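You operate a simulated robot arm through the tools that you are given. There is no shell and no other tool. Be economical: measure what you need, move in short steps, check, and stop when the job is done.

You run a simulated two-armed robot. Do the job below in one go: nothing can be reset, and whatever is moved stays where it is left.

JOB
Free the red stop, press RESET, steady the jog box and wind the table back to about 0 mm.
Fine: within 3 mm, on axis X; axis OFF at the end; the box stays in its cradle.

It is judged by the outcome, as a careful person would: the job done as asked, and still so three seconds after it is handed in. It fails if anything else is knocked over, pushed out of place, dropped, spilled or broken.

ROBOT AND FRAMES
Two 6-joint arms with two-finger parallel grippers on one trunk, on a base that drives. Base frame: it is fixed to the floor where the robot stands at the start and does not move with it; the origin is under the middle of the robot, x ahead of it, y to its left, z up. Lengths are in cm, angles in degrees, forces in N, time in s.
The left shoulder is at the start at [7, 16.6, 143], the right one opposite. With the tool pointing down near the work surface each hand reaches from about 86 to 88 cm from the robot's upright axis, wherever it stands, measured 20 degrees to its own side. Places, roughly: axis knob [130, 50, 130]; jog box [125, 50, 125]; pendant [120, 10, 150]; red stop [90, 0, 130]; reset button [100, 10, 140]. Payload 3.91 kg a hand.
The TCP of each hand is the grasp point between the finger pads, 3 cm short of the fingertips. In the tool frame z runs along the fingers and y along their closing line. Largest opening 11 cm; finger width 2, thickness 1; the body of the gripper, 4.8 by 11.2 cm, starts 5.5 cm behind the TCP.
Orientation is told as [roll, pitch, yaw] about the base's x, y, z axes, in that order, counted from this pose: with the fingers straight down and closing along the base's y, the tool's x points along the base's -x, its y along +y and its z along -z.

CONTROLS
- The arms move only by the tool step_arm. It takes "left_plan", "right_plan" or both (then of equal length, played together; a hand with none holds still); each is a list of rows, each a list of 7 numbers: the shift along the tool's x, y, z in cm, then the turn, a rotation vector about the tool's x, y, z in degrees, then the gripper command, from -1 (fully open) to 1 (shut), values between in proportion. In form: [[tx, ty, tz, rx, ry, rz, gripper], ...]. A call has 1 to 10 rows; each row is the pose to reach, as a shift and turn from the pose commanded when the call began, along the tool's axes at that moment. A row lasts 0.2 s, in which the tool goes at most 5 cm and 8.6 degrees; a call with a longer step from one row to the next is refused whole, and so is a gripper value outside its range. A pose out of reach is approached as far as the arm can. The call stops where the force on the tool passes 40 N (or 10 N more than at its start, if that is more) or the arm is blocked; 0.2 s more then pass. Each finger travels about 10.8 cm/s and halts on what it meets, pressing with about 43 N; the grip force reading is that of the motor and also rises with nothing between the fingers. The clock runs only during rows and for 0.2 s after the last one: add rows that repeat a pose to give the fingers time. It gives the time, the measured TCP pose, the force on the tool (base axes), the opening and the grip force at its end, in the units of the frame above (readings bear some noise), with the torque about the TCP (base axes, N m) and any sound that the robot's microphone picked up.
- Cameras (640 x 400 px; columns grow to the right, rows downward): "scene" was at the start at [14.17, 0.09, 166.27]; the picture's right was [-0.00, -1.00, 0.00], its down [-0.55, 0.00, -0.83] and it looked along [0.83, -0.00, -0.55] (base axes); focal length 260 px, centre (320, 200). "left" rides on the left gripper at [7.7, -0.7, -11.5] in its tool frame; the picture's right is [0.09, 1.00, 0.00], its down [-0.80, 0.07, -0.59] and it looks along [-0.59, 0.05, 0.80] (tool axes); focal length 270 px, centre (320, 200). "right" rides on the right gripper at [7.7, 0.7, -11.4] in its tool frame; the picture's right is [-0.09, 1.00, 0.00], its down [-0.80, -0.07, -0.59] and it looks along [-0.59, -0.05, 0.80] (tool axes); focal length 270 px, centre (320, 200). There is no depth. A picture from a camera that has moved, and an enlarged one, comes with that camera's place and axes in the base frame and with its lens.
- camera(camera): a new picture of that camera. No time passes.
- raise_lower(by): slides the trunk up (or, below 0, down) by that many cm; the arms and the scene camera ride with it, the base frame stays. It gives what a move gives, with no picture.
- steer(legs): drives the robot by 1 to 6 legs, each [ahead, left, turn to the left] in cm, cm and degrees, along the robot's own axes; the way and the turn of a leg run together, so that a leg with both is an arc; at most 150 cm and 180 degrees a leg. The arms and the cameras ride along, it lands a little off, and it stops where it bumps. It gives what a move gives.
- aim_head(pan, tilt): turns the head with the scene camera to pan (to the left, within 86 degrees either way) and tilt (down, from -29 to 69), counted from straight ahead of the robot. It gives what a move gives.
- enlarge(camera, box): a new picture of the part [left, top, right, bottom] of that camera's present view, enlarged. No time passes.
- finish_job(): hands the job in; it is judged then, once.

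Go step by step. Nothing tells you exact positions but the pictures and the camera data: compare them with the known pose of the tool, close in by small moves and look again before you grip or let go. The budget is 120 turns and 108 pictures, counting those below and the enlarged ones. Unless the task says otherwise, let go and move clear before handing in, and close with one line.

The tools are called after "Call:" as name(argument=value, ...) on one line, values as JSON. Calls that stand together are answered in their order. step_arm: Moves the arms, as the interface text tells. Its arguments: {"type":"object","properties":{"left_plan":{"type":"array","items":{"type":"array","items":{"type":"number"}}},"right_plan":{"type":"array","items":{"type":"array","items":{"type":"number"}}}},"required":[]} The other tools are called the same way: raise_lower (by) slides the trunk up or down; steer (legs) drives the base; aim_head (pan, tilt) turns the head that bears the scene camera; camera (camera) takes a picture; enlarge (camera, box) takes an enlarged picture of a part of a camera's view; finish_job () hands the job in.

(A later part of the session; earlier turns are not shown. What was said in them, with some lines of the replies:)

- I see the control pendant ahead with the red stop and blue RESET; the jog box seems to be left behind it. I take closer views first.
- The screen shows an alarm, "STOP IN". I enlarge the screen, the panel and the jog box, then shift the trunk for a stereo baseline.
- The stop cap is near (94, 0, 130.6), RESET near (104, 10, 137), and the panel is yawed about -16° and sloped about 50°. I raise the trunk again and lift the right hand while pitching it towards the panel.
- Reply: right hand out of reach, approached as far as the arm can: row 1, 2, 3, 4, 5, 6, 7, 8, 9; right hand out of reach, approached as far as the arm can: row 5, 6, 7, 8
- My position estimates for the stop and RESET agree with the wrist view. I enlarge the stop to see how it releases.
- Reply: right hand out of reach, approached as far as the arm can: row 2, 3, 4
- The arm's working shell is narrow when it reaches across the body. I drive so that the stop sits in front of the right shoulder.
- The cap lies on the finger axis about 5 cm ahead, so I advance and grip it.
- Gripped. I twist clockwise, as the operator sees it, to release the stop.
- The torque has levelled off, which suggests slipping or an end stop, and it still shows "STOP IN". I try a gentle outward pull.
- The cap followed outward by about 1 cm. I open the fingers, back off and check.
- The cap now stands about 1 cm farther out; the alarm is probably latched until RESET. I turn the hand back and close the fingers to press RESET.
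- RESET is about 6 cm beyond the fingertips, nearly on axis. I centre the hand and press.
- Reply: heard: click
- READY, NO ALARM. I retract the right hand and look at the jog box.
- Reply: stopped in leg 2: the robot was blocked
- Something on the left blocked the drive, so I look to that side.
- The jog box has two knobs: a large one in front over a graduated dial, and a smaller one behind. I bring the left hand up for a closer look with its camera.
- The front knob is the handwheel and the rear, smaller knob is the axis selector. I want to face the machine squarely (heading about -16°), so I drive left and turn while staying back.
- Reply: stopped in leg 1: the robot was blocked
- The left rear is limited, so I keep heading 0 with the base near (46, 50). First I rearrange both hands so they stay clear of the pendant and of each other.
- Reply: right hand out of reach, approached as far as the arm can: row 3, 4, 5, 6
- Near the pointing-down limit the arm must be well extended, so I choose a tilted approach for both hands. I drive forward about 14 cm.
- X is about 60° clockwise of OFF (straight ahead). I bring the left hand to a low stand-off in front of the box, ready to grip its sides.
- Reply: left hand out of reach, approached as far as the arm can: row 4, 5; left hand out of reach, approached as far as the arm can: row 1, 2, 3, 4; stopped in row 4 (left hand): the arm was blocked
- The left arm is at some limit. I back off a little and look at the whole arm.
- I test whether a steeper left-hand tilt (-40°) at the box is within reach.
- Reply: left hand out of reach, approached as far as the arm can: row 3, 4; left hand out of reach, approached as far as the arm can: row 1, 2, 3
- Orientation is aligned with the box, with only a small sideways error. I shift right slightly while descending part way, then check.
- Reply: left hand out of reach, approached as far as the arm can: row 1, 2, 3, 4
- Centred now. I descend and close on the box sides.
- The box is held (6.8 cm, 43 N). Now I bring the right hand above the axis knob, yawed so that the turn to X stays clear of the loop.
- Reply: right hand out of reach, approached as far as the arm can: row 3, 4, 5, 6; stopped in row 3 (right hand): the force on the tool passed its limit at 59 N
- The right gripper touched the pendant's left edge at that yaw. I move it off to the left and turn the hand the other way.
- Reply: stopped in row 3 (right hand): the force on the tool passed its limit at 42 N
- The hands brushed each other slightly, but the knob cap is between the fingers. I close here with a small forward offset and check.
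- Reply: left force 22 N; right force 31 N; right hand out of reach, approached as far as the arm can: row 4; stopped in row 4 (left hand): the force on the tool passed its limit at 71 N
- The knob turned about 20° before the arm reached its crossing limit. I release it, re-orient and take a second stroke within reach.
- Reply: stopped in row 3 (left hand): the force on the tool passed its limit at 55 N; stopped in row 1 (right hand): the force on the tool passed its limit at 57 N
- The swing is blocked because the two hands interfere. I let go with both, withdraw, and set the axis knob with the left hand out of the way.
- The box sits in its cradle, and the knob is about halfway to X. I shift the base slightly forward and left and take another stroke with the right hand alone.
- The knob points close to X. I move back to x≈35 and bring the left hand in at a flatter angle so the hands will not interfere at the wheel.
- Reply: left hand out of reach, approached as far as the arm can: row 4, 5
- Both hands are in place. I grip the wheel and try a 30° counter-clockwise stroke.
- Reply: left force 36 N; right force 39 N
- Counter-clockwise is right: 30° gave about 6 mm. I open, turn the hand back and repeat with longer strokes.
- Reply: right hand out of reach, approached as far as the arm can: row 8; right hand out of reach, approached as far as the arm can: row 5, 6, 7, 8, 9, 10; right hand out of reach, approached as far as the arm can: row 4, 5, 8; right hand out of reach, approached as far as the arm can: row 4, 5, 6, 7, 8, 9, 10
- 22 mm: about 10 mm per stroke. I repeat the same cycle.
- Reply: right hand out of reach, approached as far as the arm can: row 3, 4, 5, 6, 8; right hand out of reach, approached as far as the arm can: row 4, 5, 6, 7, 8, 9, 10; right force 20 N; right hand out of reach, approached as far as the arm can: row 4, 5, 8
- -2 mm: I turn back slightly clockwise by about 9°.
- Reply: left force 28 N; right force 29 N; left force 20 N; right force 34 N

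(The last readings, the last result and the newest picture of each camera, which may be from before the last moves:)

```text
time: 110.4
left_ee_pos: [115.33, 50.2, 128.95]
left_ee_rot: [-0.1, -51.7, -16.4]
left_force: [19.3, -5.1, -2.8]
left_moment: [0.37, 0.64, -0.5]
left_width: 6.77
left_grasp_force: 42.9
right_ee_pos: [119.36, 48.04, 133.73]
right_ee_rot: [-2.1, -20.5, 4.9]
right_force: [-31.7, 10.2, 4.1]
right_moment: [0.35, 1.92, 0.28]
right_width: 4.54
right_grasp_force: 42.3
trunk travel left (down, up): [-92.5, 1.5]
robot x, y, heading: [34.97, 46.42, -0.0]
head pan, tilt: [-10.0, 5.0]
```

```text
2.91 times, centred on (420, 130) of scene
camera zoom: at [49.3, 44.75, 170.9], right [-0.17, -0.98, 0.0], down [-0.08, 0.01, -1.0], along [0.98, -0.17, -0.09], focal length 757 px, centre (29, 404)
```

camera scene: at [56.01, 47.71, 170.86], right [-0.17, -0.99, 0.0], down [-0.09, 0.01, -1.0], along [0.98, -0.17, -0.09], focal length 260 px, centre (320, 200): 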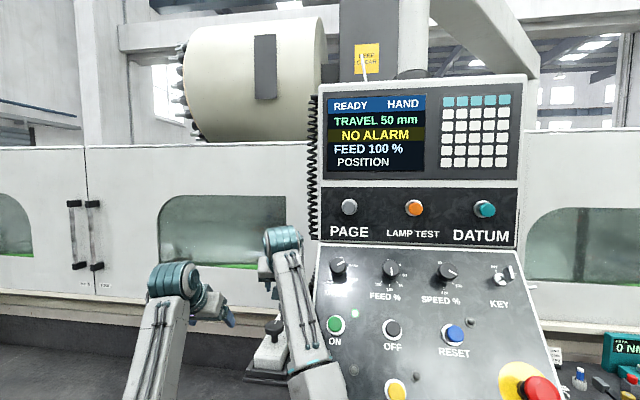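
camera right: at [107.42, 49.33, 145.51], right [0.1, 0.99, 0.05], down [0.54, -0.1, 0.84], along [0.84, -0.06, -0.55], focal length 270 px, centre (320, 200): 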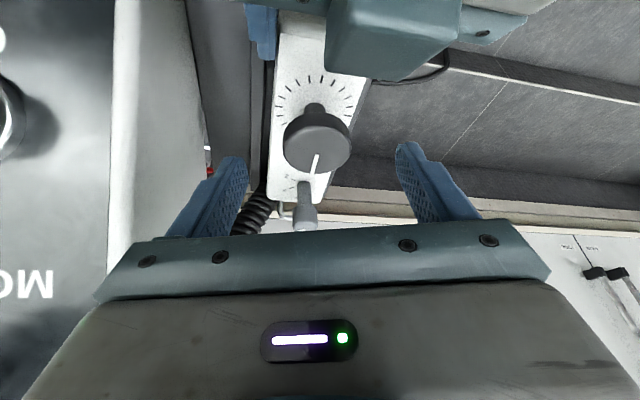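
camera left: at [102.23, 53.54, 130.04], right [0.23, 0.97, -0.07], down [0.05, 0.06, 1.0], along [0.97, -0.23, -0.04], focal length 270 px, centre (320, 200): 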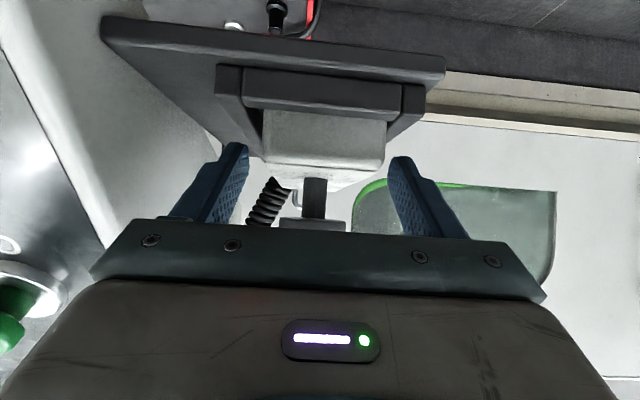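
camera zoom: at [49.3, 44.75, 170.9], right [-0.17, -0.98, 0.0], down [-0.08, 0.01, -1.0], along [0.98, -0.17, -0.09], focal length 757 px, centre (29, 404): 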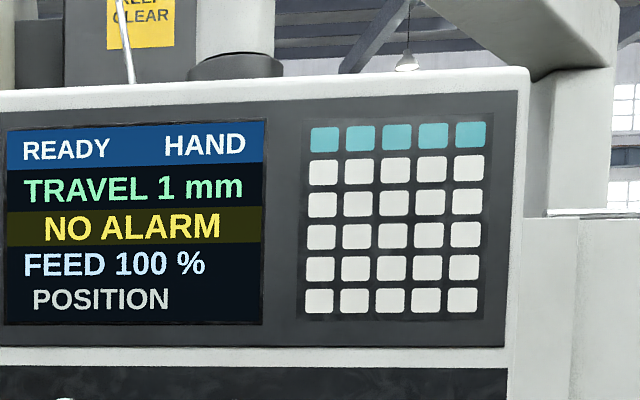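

1 mm. I release the wheel, lift clear and check that it stays there.

Call:
step_arm(right_plan=[[0, 0, 0, 0, 0, 0, -0.1], [0, 0, 0, 0, 0, 0, -0.6], [0, 0, 0, 0, 0, 0, -0.6], [0, 0, -3, 0, 0, 0, -0.6], [0, 0, -6, 0, 0, 0, -0.6], [0, 0, -9, 0, 0, 0, -0.6]])

Call:
enlarge(camera="scene", box=[310, 80, 530, 180])

```text
time: 111.8
left_ee_pos: [115.36, 50.2, 128.95]
left_ee_rot: [0.2, -51.7, -16.6]
left_force: [-7.9, -1.6, -0.1]
left_moment: [-0.19, -0.18, -1.1]
left_width: 6.74
left_grasp_force: 43.0
right_ee_pos: [116.49, 47.49, 142.14]
right_ee_rot: [-2.1, -20.7, 4.7]
right_force: [-0.1, 0.1, 0.0]
right_moment: [-0.01, 0.03, 0.0]
right_width: 8.79
right_grasp_force: 0.1
trunk travel left (down, up): [-92.5, 1.5]
robot x, y, heading: [35.26, 46.04, 0.1]
head pan, tilt: [-10.0, 5.0]
```

```text
2.91 times, centred on (420, 130) of scene
camera zoom: at [49.37, 44.51, 170.89], right [-0.17, -0.98, 0.0], down [-0.08, 0.02, -1.0], along [0.98, -0.17, -0.09], focal length 757 px, centre (29, 404)
```

zoom: 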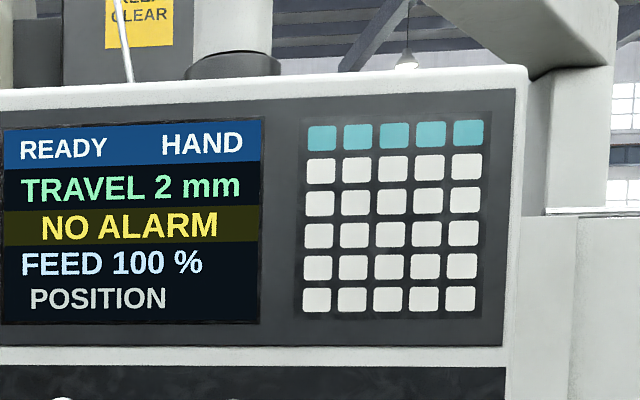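

2 mm remains, which is within tolerance, but I take one small correction of about 8° counter-clockwise for margin.

Call:
step_arm(right_plan=[[0.1, 0, 3, 0, 0, 0, -0.6], [0.2, 0.1, 6, 0, 0, 0, -0.6], [0.3, 0.1, 8.9, 0, 0, 0, -0.6], [0.3, 0.1, 8.9, 0, 0, 0, 0], [0.3, 0.1, 8.9, 0, 0, 0, 0.3], [0.3, 0.1, 8.9, 0, 0, 0, 0.3], [0.3, 0.05, 8.9, -1.5, 0, -4.2, 0.3], [0.3, 0, 8.9, -3.2, 0, -8.5, 0.3], [0.3, 0, 8.9, -3.2, 0, -8.5, 0.3]])

Call:
step_arm(right_plan=[[0, 0, 0, 0, 0, 0, -0.1], [0, 0, 0, 0, 0, 0, -0.6], [0, 0, 0, 0, 0, 0, -0.6], [0, 0, -3, 0, 0, 0, -0.6], [0, 0, -6, 0, 0, 0, -0.6], [0, 0, -9, 0, 0, 0, -0.6]])

Call:
enlarge(camera="scene", box=[310, 80, 530, 180])

```text
time: 113.8
left_ee_pos: [115.39, 50.17, 128.99]
left_ee_rot: [0.1, -51.7, -16.5]
left_force: [3.6, -13.5, 0.8]
left_moment: [0.03, -0.52, -1.26]
left_width: 6.75
left_grasp_force: 42.8
right_ee_pos: [119.39, 47.47, 133.76]
right_ee_rot: [-2.1, -20.4, 13.8]
right_force: [-9.7, 13.2, -0.4]
right_moment: [0.34, 0.25, 0.4]
right_width: 4.59
right_grasp_force: 7.4
trunk travel left (down, up): [-92.5, 1.5]
robot x, y, heading: [35.76, 45.93, 0.0]
head pan, tilt: [-10.0, 5.0]
```

```text
time: 115.2
left_ee_pos: [115.39, 50.28, 128.87]
left_ee_rot: [0.2, -51.6, -16.5]
left_force: [-5.4, -1.0, 0.4]
left_moment: [-0.12, -0.73, -0.53]
left_width: 6.79
left_grasp_force: 42.5
right_ee_pos: [116.17, 47.01, 142.1]
right_ee_rot: [-2.1, -20.4, 13.8]
right_force: [-0.6, 0.3, 0.6]
right_moment: [0.04, 0.01, 0.0]
right_width: 8.8
right_grasp_force: 0.1
trunk travel left (down, up): [-92.5, 1.5]
robot x, y, heading: [34.97, 46.06, 0.3]
head pan, tilt: [-10.0, 5.0]
```

```text
2.91 times, centred on (420, 130) of scene
camera zoom: at [49.4, 44.55, 170.88], right [-0.17, -0.98, 0.0], down [-0.08, 0.02, -1.0], along [0.98, -0.17, -0.09], focal length 757 px, centre (29, 404)
```

zoom: 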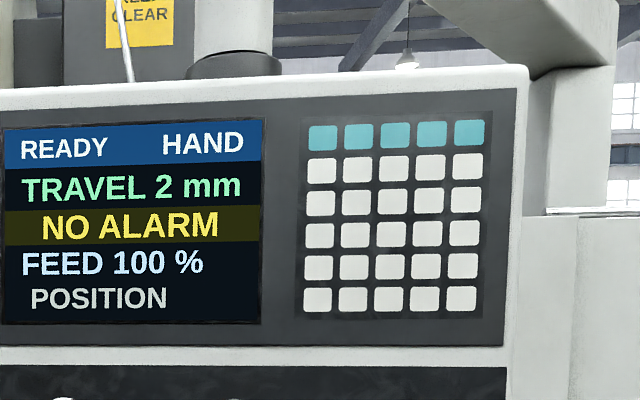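

The grip had not fully built up, so the wheel did not turn. I repeat with a firmer close.

Call:
step_arm(right_plan=[[0, 0, 3, 0, 0, 0, -0.6], [0, 0.1, 6, 0, 0, 0, -0.6], [0, 0.2, 9, 0, 0, 0, 0], [0, 0.2, 9, 0, 0, 0, 0.6], [0, 0.2, 9, 0, 0, 0, 0.6], [0, 0.2, 9, 0, 0, 0, 0.6], [0, 0.15, 9, -1.6, 0, -4.5, 0.6], [0, 0.1, 9, -3.2, 0, -9, 0.6], [0, 0.1, 9, -3.2, 0, -9, 0.6]])

Call:
step_arm(right_plan=[[0, 0, 0, 0, 0, 0, -0.1], [0, 0, 0, 0, 0, 0, -0.6], [0, 0, 0, 0, 0, 0, -0.6], [0, 0, -3, 0, 0, 0, -0.6], [0, 0, -6, 0, 0, 0, -0.6], [0, 0, -9, 0, 0, 0, -0.6]])

Call:
enlarge(camera="scene", box=[310, 80, 530, 180])

```text
time: 117.2
left_ee_pos: [115.47, 50.2, 128.88]
left_ee_rot: [0.5, -51.5, -16.8]
left_force: [1.7, 24.7, 0.4]
left_moment: [-0.58, -0.07, 0.02]
left_width: 6.78
left_grasp_force: 43.2
right_ee_pos: [119.42, 47.1, 133.7]
right_ee_rot: [-2.4, -20.1, 23.2]
right_force: [-8.2, -32.3, 6.8]
right_moment: [-0.81, -0.01, -0.77]
right_width: 4.31
right_grasp_force: 42.7
trunk travel left (down, up): [-92.5, 1.5]
robot x, y, heading: [35.0, 46.25, 0.1]
head pan, tilt: [-10.0, 5.0]
```

```text
time: 118.6
left_ee_pos: [115.39, 50.07, 128.74]
left_ee_rot: [0.1, -51.6, -16.6]
left_force: [-9.8, -3.3, -0.3]
left_moment: [-0.14, 0.4, -1.43]
left_width: 6.75
left_grasp_force: 43.0
right_ee_pos: [116.41, 46.65, 142.18]
right_ee_rot: [-2.1, -20.1, 23.2]
right_force: [0.5, -0.4, -0.7]
right_moment: [0.02, -0.01, 0.0]
right_width: 8.8
right_grasp_force: 0.1
trunk travel left (down, up): [-92.5, 1.5]
robot x, y, heading: [35.07, 45.97, 0.0]
head pan, tilt: [-10.0, 5.0]
```

```text
2.91 times, centred on (420, 130) of scene
camera zoom: at [49.39, 44.44, 170.88], right [-0.17, -0.98, 0.0], down [-0.08, 0.02, -1.0], along [0.98, -0.17, -0.09], focal length 757 px, centre (29, 404)
```

zoom: 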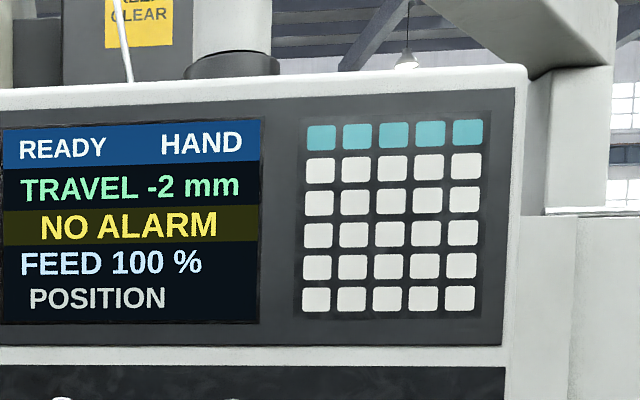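

Call:
step_arm(right_plan=[[0, -0.1, 3, 0, 0, 0, -0.6], [0, -0.2, 6, 0, 0, 0, -0.6], [0, -0.2, 9, 0, 0, 0, 0], [0, -0.2, 9, 0, 0, 0, 0.6], [0, -0.2, 9, 0, 0, 0, 0.6], [0, -0.2, 9, 0, 0, 0, 0.6], [0, -0.15, 9, 0.9, 0, 2.4, 0.6], [0, -0.1, 9, 1.8, 0, 4.9, 0.6], [0, -0.1, 9, 1.8, 0, 4.9, 0.6]])

Call:
step_arm(right_plan=[[0, 0, 0, 0, 0, 0, -0.1], [0, 0, 0, 0, 0, 0, -0.6], [0, 0, 0, 0, 0, 0, -0.6], [0, 0, -3, 0, 0, 0, -0.6], [0, 0, -6, 0, 0, 0, -0.6], [0, 0, -9, 0, 0, 0, -0.6]])

Call:
enlarge(camera="scene", box=[310, 80, 530, 180])

```text
time: 120.6
left_ee_pos: [115.42, 50.21, 128.81]
left_ee_rot: [0.3, -51.6, -16.6]
left_force: [15.6, 9.6, -4.7]
left_moment: [-0.07, -0.23, -0.23]
left_width: 6.76
left_grasp_force: 43.3
right_ee_pos: [119.36, 47.41, 133.74]
right_ee_rot: [-2.2, -20.3, 18.0]
right_force: [-17.8, -15.3, 14.3]
right_moment: [-0.46, 0.37, -0.32]
right_width: 4.39
right_grasp_force: 43.3
trunk travel left (down, up): [-92.5, 1.5]
robot x, y, heading: [35.6, 46.16, -0.0]
head pan, tilt: [-10.0, 5.0]
```

```text
time: 122.0
left_ee_pos: [115.55, 50.19, 128.83]
left_ee_rot: [0.2, -51.6, -16.6]
left_force: [-7.9, -3.2, 0.1]
left_moment: [-0.1, 0.33, -1.14]
left_width: 6.79
left_grasp_force: 43.0
right_ee_pos: [116.28, 46.74, 142.08]
right_ee_rot: [-2.2, -20.1, 18.0]
right_force: [0.0, -0.5, 0.4]
right_moment: [0.02, 0.03, 0.0]
right_width: 8.81
right_grasp_force: 0.1
trunk travel left (down, up): [-92.5, 1.5]
robot x, y, heading: [35.51, 46.13, 0.2]
head pan, tilt: [-10.0, 5.0]
```

```text
2.91 times, centred on (420, 130) of scene
camera zoom: at [49.45, 44.49, 170.88], right [-0.17, -0.98, 0.0], down [-0.09, 0.02, -1.0], along [0.98, -0.17, -0.09], focal length 757 px, centre (29, 404)
```

zoom: 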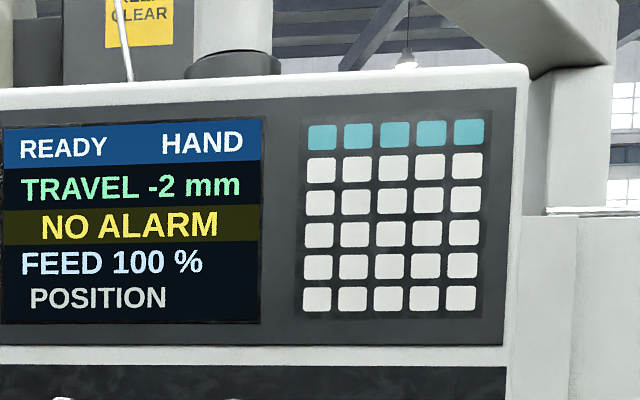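

Call:
step_arm(right_plan=[[0, 0, 3, 0, 0, 0, -0.6], [0, -0.1, 6, 0, 0, 0, -0.6], [0, -0.1, 9, 0, 0, 0, 0], [0, -0.1, 9, 0, 0, 0, 0.6], [0, -0.1, 9, 0, 0, 0, 0.6], [0, -0.1, 9, 0, 0, 0, 0.6], [0, -0.05, 9, 1.6, 0, 4.5, 0.6], [0, 0, 9, 3.3, 0, 9, 0.6], [0, 0, 9, 3.3, 0, 9, 0.6]])

Call:
step_arm(right_plan=[[0, 0, 0, 0, 0, 0, -0.1], [0, 0, 0, 0, 0, 0, -0.6], [0, 0, 0, 0, 0, 0, -0.6], [0, 0, -3, 0, 0, 0, -0.6], [0, 0, -6, 0, 0, 0, -0.6], [0, 0, -9, 0, 0, 0, -0.6]])

Call:
enlarge(camera="scene", box=[310, 80, 530, 180])

```text
time: 124.0
left_ee_pos: [115.48, 50.27, 129.01]
left_ee_rot: [0.0, -51.7, -16.5]
left_force: [27.5, -11.8, 0.1]
left_moment: [0.02, -0.22, -0.67]
left_width: 6.78
left_grasp_force: 43.0
right_ee_pos: [119.15, 47.84, 133.75]
right_ee_rot: [-2.1, -20.5, 8.6]
right_force: [-34.6, 12.0, 7.5]
right_moment: [0.43, 1.77, 0.41]
right_width: 4.27
right_grasp_force: 43.3
trunk travel left (down, up): [-92.5, 1.5]
robot x, y, heading: [35.57, 46.05, -0.1]
head pan, tilt: [-10.0, 5.0]
```

```text
time: 125.4
left_ee_pos: [115.43, 50.25, 128.92]
left_ee_rot: [0.2, -51.7, -16.6]
left_force: [-6.2, -1.3, 2.1]
left_moment: [-0.72, -0.68, -0.86]
left_width: 6.8
left_grasp_force: 42.8
right_ee_pos: [116.27, 47.5, 142.22]
right_ee_rot: [-2.2, -20.6, 8.5]
right_force: [0.6, 0.0, -0.4]
right_moment: [0.05, 0.02, -0.02]
right_width: 8.78
right_grasp_force: 0.1
trunk travel left (down, up): [-92.5, 1.5]
robot x, y, heading: [35.08, 46.04, 0.1]
head pan, tilt: [-10.0, 5.0]
```

```text
2.91 times, centred on (420, 130) of scene
camera zoom: at [49.36, 44.54, 170.89], right [-0.17, -0.98, 0.0], down [-0.08, 0.02, -1.0], along [0.98, -0.17, -0.09], focal length 757 px, centre (29, 404)
```

zoom: 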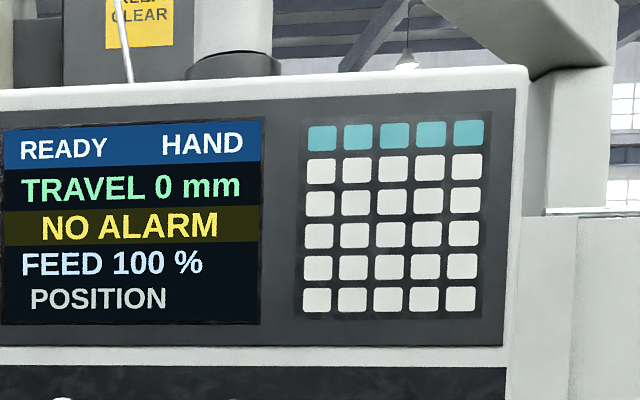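

0 mm. Now I release the box, withdraw the left hand, and return to the axis-knob position.

Call:
step_arm(left_plan=[[0, 0, 0, 0, 0, 0, -0.3], [0, 0, 0, 0, 0, 0, -0.7], [0, 0, 0, 0, 0, 0, -0.7], [-2.4, 0, -1.9, 0, 0, 0, -0.7], [-4.7, 0, -3.7, 0, 0, 0, -0.7], [-5, 4, -4.5, 0, 0, 0, -0.7], [-5, 8, -4.5, 0, 0, 0, -0.7], [-5, 12, -4.5, 0, 0, 0, -0.7]])

Call:
step_arm(right_plan=[[-1, 0, -0.5, 0, -5, 0, 0], [-1, 0, -0.5, 0, -10, 0, 0], [-1, 0, -0.5, 0, -15, 0, 0], [-1, 0, -0.5, 0, -20, 0, 0]])

Call:
steer(legs=[[6.5, 3, 0]])

Call:
camera(camera="right")

```text
time: 126.8
left_ee_pos: [115.74, 51.99, 135.17]
left_ee_rot: [-0.5, -51.3, -16.6]
left_force: [0.5, -0.1, 0.0]
left_moment: [-0.02, 0.01, 0.0]
left_width: 9.36
left_grasp_force: 0.0
right_ee_pos: [116.55, 48.04, 142.12]
right_ee_rot: [-1.9, -21.3, 8.3]
right_force: [-0.1, 0.0, 0.7]
right_moment: [-0.03, 0.01, -0.03]
right_width: 8.77
right_grasp_force: 0.0
trunk travel left (down, up): [-92.5, 1.5]
robot x, y, heading: [35.2, 46.09, -0.1]
head pan, tilt: [-10.0, 5.0]
stopped in row 6 (left hand): the force on the tool passed its limit at 66 N (the readings are from after the stop); the commanded pose is now the measured one
```

```text
time: 127.8
left_ee_pos: [115.78, 51.85, 135.19]
left_ee_rot: [-0.4, -51.4, -16.8]
left_force: [0.1, 0.1, 0.6]
left_moment: [0.0, 0.0, 0.02]
left_width: 9.35
left_grasp_force: 0.0
right_ee_pos: [117.58, 47.53, 143.03]
right_ee_rot: [-2.3, -41.4, 9.2]
right_force: [0.7, -1.7, -0.1]
right_moment: [0.02, -0.01, 0.01]
right_width: 5.47
right_grasp_force: 0.0
right hand out of reach, approached as far as the arm can: row 4
trunk travel left (down, up): [-92.5, 1.5]
robot x, y, heading: [35.21, 46.08, 0.2]
head pan, tilt: [-10.0, 5.0]
```

```text
time: 128.8
left_ee_pos: [121.47, 54.32, 135.47]
left_ee_rot: [0.0, -51.6, -17.2]
left_force: [-1.0, -0.6, 0.7]
left_moment: [0.03, 0.01, 0.03]
left_width: 9.35
left_grasp_force: 0.1
right_ee_pos: [123.15, 50.17, 143.55]
right_ee_rot: [-2.0, -41.6, 8.9]
right_force: [-1.1, -1.4, 0.3]
right_moment: [0.0, -0.02, 0.02]
right_width: 5.51
right_grasp_force: 0.1
trunk travel left (down, up): [-92.5, 1.5]
robot x, y, heading: [41.88, 48.89, -0.3]
head pan, tilt: [-10.0, 5.0]
```

```text
16 pictures are left
camera right: at [109.86, 49.13, 147.01], right [-0.07, 1.0, 0.03], down [0.21, -0.02, 0.98], along [0.98, 0.07, -0.21], focal length 270 px, centre (320, 200)
```

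right: 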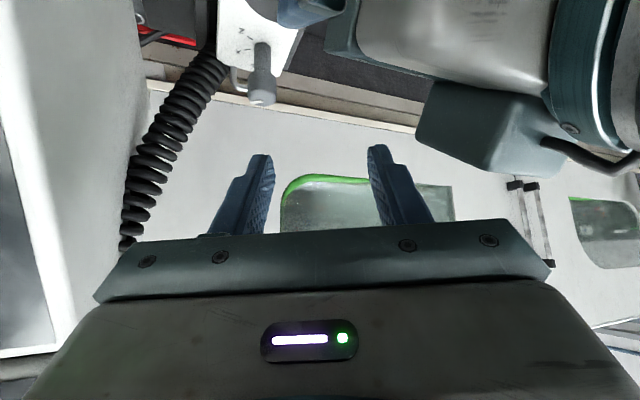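

The left hand had brushed the right one while rising. I slide it out purely to the left now.

Call:
step_arm(left_plan=[[0, 3, 0, 0, 0, 0, -0.7], [0, 6, 0, 0, 0, 0, -0.7], [0, 9, -1, 0, 0, 0, -0.7], [-2, 12, -2, 0, 0, 0, -0.7], [-3, 14, -3, 0, 0, 0, -0.7]])

Call:
camera(camera="scene")

```text
time: 130.0
left_ee_pos: [125.82, 68.24, 139.34]
left_ee_rot: [-0.4, -51.4, -16.9]
left_force: [0.0, -0.5, 0.5]
left_moment: [0.02, 0.01, 0.02]
left_width: 9.34
left_grasp_force: 0.0
right_ee_pos: [123.93, 50.63, 143.19]
right_ee_rot: [-2.2, -41.3, 9.1]
right_force: [-0.5, -0.1, -0.5]
right_moment: [0.03, -0.01, 0.05]
right_width: 5.49
right_grasp_force: 0.0
trunk travel left (down, up): [-92.5, 1.5]
robot x, y, heading: [41.73, 48.71, -0.1]
head pan, tilt: [-10.0, 5.0]
```

```text
15 pictures are left
camera scene: at [55.96, 47.65, 170.88], right [-0.17, -0.98, 0.0], down [-0.09, 0.01, -1.0], along [0.98, -0.17, -0.09], focal length 260 px, centre (320, 200)
```

scene: 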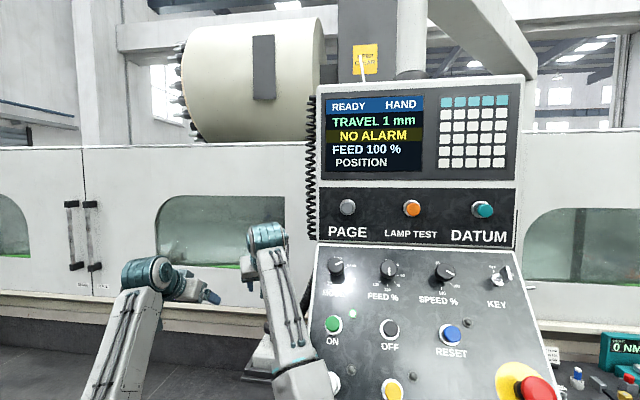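

Travel still shows 1 mm. I position the right hand over the axis knob, yawed for a counter-clockwise stroke to OFF.

Call:
step_arm(right_plan=[[0.5, -0.7, 0.5, 5.1, 0, 5.9, 0], [0.9, -1.4, 1.2, 10.2, 0, 11.7, 0], [1.4, -2.1, 2.2, 15.2, 0, 17.6, 0], [1.88, -2.8, 3.8, 20.3, 0, 23.4, 0], [1.88, -2.8, 3.8, 20.3, 0, 23.4, 0]])

Call:
enlarge(camera="right", box=[200, 0, 460, 200])

```text
time: 131.2
left_ee_pos: [125.87, 68.4, 139.3]
left_ee_rot: [-0.5, -51.3, -16.8]
left_force: [0.1, -0.5, 0.1]
left_moment: [0.03, -0.02, -0.01]
left_width: 9.33
left_grasp_force: 0.0
right_ee_pos: [126.64, 46.47, 139.26]
right_ee_rot: [-1.8, -42.1, -22.3]
right_force: [-0.5, 0.1, 0.6]
right_moment: [-0.01, 0.0, -0.03]
right_width: 5.5
right_grasp_force: 0.0
right hand out of reach, approached as far as the arm can: row 1, 2, 3, 4, 5
trunk travel left (down, up): [-92.5, 1.5]
robot x, y, heading: [42.09, 48.8, 0.1]
head pan, tilt: [-10.0, 5.0]
```

```text
2.00 times, centred on (330, 100) of right
camera zoom: at [114.76, 52.58, 142.57], right [0.46, 0.89, 0.04], down [0.16, -0.12, 0.98], along [0.88, -0.44, -0.2], focal length 541 px, centre (300, 400)
```

zoom: 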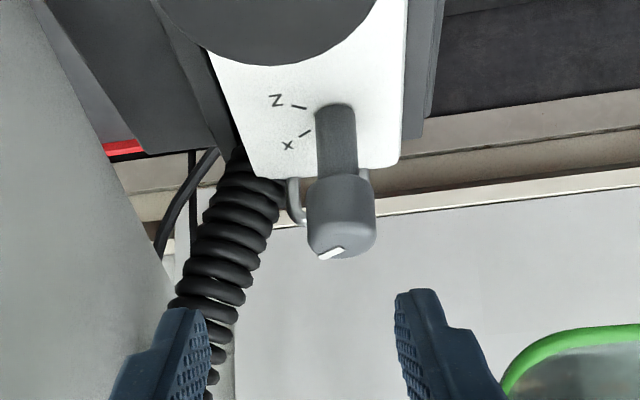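

Call:
step_arm(right_plan=[[0.8, 0.6, 1.5, 0, 0, 0, 0], [1.6, 1.23, 3.7, 0, 0, 0, 0], [1.6, 1.23, 5.9, 0, 0, 0, 0], [1.6, 1.23, 5.9, 0, 0, 0, 0.4], [1.6, 1.23, 5.9, 0, 0, 0, 0.7], [1.6, 1.23, 5.9, 0, 0, 0, 0.7], [1.58, 1.12, 5.92, -4.7, 0, -5.2, 0.7], [1.56, 1, 5.94, -9.4, 0, -10.4, 0.7], [1.54, 0.88, 5.96, -14, 0, -15.6, 0.7], [1.52, 0.76, 5.98, -18.7, 0, -20.8, 0.7]])

Call:
enlarge(camera="right", box=[200, 0, 460, 250])

```text
time: 133.4
left_ee_pos: [125.84, 68.11, 139.38]
left_ee_rot: [-0.3, -51.3, -17.0]
left_force: [0.0, -0.7, 0.4]
left_moment: [0.0, -0.01, -0.03]
left_width: 9.35
left_grasp_force: 0.0
right_ee_pos: [129.54, 45.76, 133.94]
right_ee_rot: [-1.5, -41.6, 5.8]
right_force: [-0.2, -2.3, 0.3]
right_moment: [-0.15, -0.86, -0.06]
right_width: 2.44
right_grasp_force: 43.8
trunk travel left (down, up): [-92.5, 1.5]
robot x, y, heading: [41.93, 48.96, 0.3]
head pan, tilt: [-10.0, 5.0]
```

```text
1.60 times, centred on (330, 125) of right
camera zoom: at [116.24, 45.46, 137.3], right [-0.02, 1.0, 0.04], down [0.21, -0.03, 0.98], along [0.98, 0.02, -0.21], focal length 432 px, centre (304, 320)
```

zoom: 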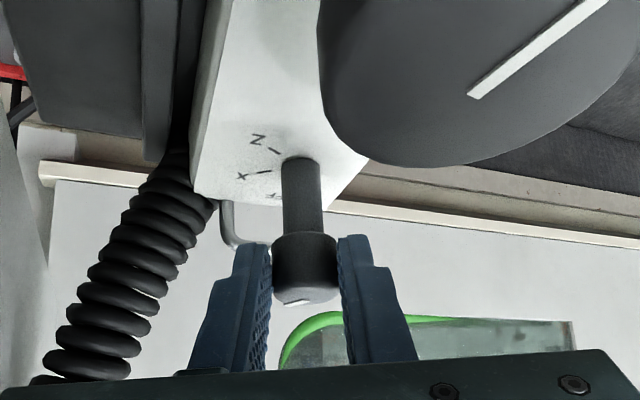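

Call:
step_arm(right_plan=[[0, 0, 0, 0, 0, 0, 0.3], [0, 0, 0, 0, 0, 0, 0], [0, 0, -0.3, 0, 0, 0, 0], [0, 0.2, -0.2, 4.7, 0, 5.2, 0], [0, 0.4, -0.1, 9.3, 0, 10.4, 0], [0, 0.6, 0, 14, 0, 15.7, 0], [-0.07, 0.8, 0.2, 18.6, 0, 20.9, 0], [-0.07, 0.8, 0.2, 18.6, 0, 20.9, 0]])

Call:
enlarge(camera="right", box=[200, 0, 460, 250])

```text
time: 135.2
left_ee_pos: [125.92, 68.17, 139.2]
left_ee_rot: [-0.4, -51.2, -16.8]
left_force: [0.1, 0.2, 0.2]
left_moment: [0.0, -0.01, -0.03]
left_width: 9.38
left_grasp_force: 0.1
right_ee_pos: [129.73, 46.6, 133.84]
right_ee_rot: [-1.5, -42.2, -22.5]
right_force: [-0.2, 0.0, -0.3]
right_moment: [-0.01, 0.02, -0.02]
right_width: 5.49
right_grasp_force: 0.1
trunk travel left (down, up): [-92.5, 1.5]
robot x, y, heading: [41.67, 49.08, -0.1]
head pan, tilt: [-10.0, 5.0]
```

```text
1.60 times, centred on (330, 125) of right
camera zoom: at [117.76, 52.76, 137.03], right [0.46, 0.89, 0.04], down [0.16, -0.13, 0.98], along [0.88, -0.44, -0.2], focal length 432 px, centre (304, 320)
```

zoom: 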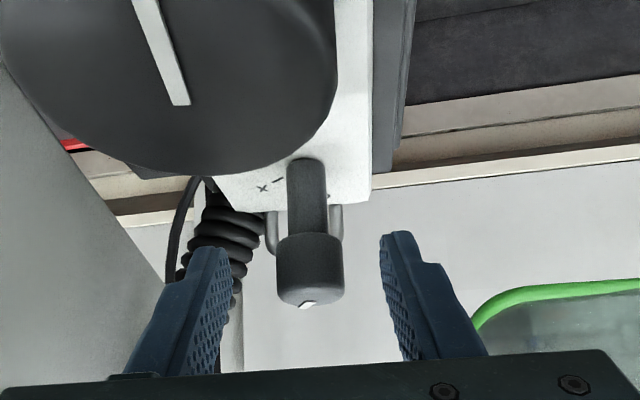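

Call:
step_arm(right_plan=[[0, 0, 0, 0, 0, 0, 0.4], [0, 0, 0, 0, 0, 0, 0.7], [0, 0, 0, 0, 0, 0, 0.7], [-0.02, -0.11, 0.02, -4.7, 0, -5.2, 0.7], [-0.04, -0.23, 0.04, -9.4, 0, -10.4, 0.7], [-0.06, -0.35, 0.06, -14, 0, -15.6, 0.7], [-0.08, -0.47, 0.08, -18.7, 0, -20.8, 0.7]])

Call:
step_arm(right_plan=[[0, 0, 0, 0, 0, 0, 0.3], [0, 0, 0, 0, 0, 0, 0], [0, 0, -3, 0, 0, 0, 0], [-1, 0, -6, 0, 0, 0, 0], [-2, 0, -9, 0, 0, 0, 0]])

Call:
enlarge(camera="right", box=[200, 0, 460, 200])

```text
time: 136.8
left_ee_pos: [125.81, 67.92, 139.39]
left_ee_rot: [-0.2, -51.3, -17.1]
left_force: [0.5, 0.0, 0.0]
left_moment: [-0.04, 0.01, -0.03]
left_width: 9.36
left_grasp_force: 0.0
right_ee_pos: [129.49, 45.83, 133.77]
right_ee_rot: [-1.4, -41.6, 5.4]
right_force: [0.1, -7.2, 5.1]
right_moment: [-0.16, 0.21, -0.17]
right_width: 2.44
right_grasp_force: 43.0
trunk travel left (down, up): [-92.5, 1.5]
robot x, y, heading: [41.54, 48.93, -0.1]
head pan, tilt: [-10.0, 5.0]
```

```text
time: 138.0
left_ee_pos: [125.84, 68.25, 139.36]
left_ee_rot: [-0.4, -51.3, -16.8]
left_force: [-0.7, 0.2, -0.2]
left_moment: [0.03, -0.01, 0.01]
left_width: 9.36
left_grasp_force: 0.1
right_ee_pos: [125.19, 45.97, 141.85]
right_ee_rot: [-1.4, -41.5, 5.5]
right_force: [-0.2, 0.6, -1.3]
right_moment: [-0.02, -0.01, -0.05]
right_width: 5.5
right_grasp_force: 0.0
trunk travel left (down, up): [-92.5, 1.5]
robot x, y, heading: [41.85, 48.59, 0.1]
head pan, tilt: [-10.0, 5.0]
```

```text
2.00 times, centred on (330, 100) of right
camera zoom: at [111.84, 45.72, 145.29], right [-0.01, 1.0, 0.04], down [0.21, -0.04, 0.98], along [0.98, 0.02, -0.21], focal length 541 px, centre (300, 400)
```

zoom: 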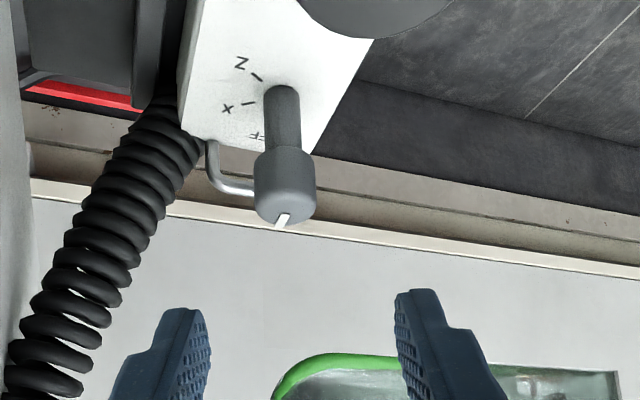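

The pointer is back at OFF. I withdraw both hands by driving back, and do a final check.

Call:
step_arm(right_plan=[[-3, 0, -2, 0, 0, 0, 0], [-5, 0, -4, 0, 0, 0, 0]])

Call:
steer(legs=[[-25, -1, 0]])

Call:
aim_head(pan=-5, tilt=18)

Call:
camera(camera="scene")

Call:
enlarge(camera="scene", box=[250, 150, 350, 240])

```text
time: 138.6
left_ee_pos: [125.77, 68.33, 139.26]
left_ee_rot: [-0.3, -51.4, -16.8]
left_force: [-0.8, -0.3, -0.3]
left_moment: [0.01, 0.0, 0.0]
left_width: 9.37
left_grasp_force: 0.1
right_ee_pos: [126.15, 46.27, 148.18]
right_ee_rot: [-1.4, -41.6, 5.4]
right_force: [0.3, 0.5, -0.3]
right_moment: [-0.01, 0.02, 0.01]
right_width: 5.51
right_grasp_force: 0.0
trunk travel left (down, up): [-92.5, 1.5]
robot x, y, heading: [41.52, 48.88, 0.2]
head pan, tilt: [-10.0, 5.0]
```

```text
time: 140.1
left_ee_pos: [110.0, 65.76, 139.0]
left_ee_rot: [-0.8, -51.3, -17.8]
left_force: [0.5, 0.5, -0.7]
left_moment: [-0.06, 0.03, -0.06]
left_width: 9.38
left_grasp_force: 0.0
right_ee_pos: [109.75, 43.84, 147.92]
right_ee_rot: [-1.7, -41.5, 4.6]
right_force: [0.3, -0.7, -0.4]
right_moment: [-0.06, 0.03, -0.02]
right_width: 5.49
right_grasp_force: 0.0
trunk travel left (down, up): [-92.5, 1.5]
robot x, y, heading: [25.18, 47.83, -1.2]
head pan, tilt: [-10.0, 5.0]
stopped in leg 1: the robot was blocked; the commanded pose is now the measured one
```

```text
time: 140.9
left_ee_pos: [109.63, 65.3, 139.37]
left_ee_rot: [-0.5, -51.5, -18.0]
left_force: [0.1, 0.1, 0.9]
left_moment: [-0.02, -0.01, 0.01]
left_width: 9.37
left_grasp_force: 0.0
right_ee_pos: [109.59, 43.31, 148.09]
right_ee_rot: [-1.5, -41.6, 4.4]
right_force: [0.2, 0.1, 0.0]
right_moment: [-0.02, 0.01, -0.02]
right_width: 5.53
right_grasp_force: 0.1
trunk travel left (down, up): [-92.5, 1.5]
robot x, y, heading: [25.3, 47.75, -1.0]
head pan, tilt: [-5.0, 18.0]
```

```text
10 pictures are left
camera scene: at [39.62, 46.95, 168.79], right [-0.11, -0.99, 0.0], down [-0.31, 0.03, -0.95], along [0.95, -0.1, -0.31], focal length 260 px, centre (320, 200)
```

scene: 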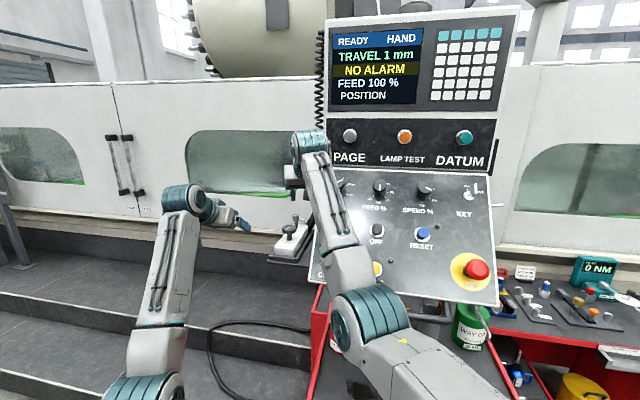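

```text
4.44 times, centred on (300, 195) of scene
camera zoom: at [39.62, 46.95, 168.79], right [-0.11, -0.99, 0.0], down [-0.31, 0.03, -0.95], along [0.95, -0.1, -0.31], focal length 1156 px, centre (409, 222)
```

zoom: 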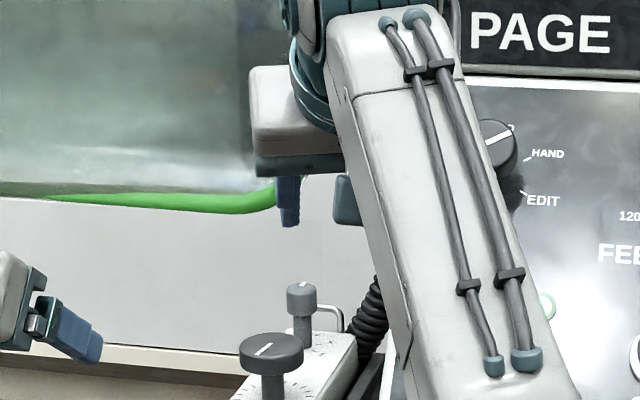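

Call:
enlarge(camera="scene", box=[255, 205, 335, 275])

```text
5.71 times, centred on (295, 240) of scene
camera zoom: at [39.62, 46.95, 168.79], right [-0.11, -0.99, 0.0], down [-0.31, 0.03, -0.95], along [0.95, -0.1, -0.31], focal length 1487 px, centre (463, -29)
```

zoom: 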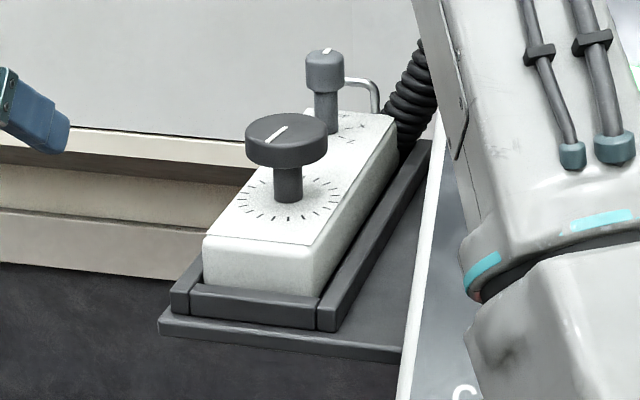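

The box sits in its cradle, the axis knob points to OFF, travel reads 1 mm with no alarm, and both hands are clear. I hand in the job.

Call:
finish_job()

```text
The job is handed in.
```

The red stop is free, RESET cleared the alarm, and the table is wound back to a displayed 1 mm on axis X. The axis knob is back at OFF and the jog box is in its cradle. Both hands are clear. On the way the right hand knocked the pendant edge once and the base bumped something behind it three times; I saw nothing out of place in the last pictures, but I could not see what the base bumped.
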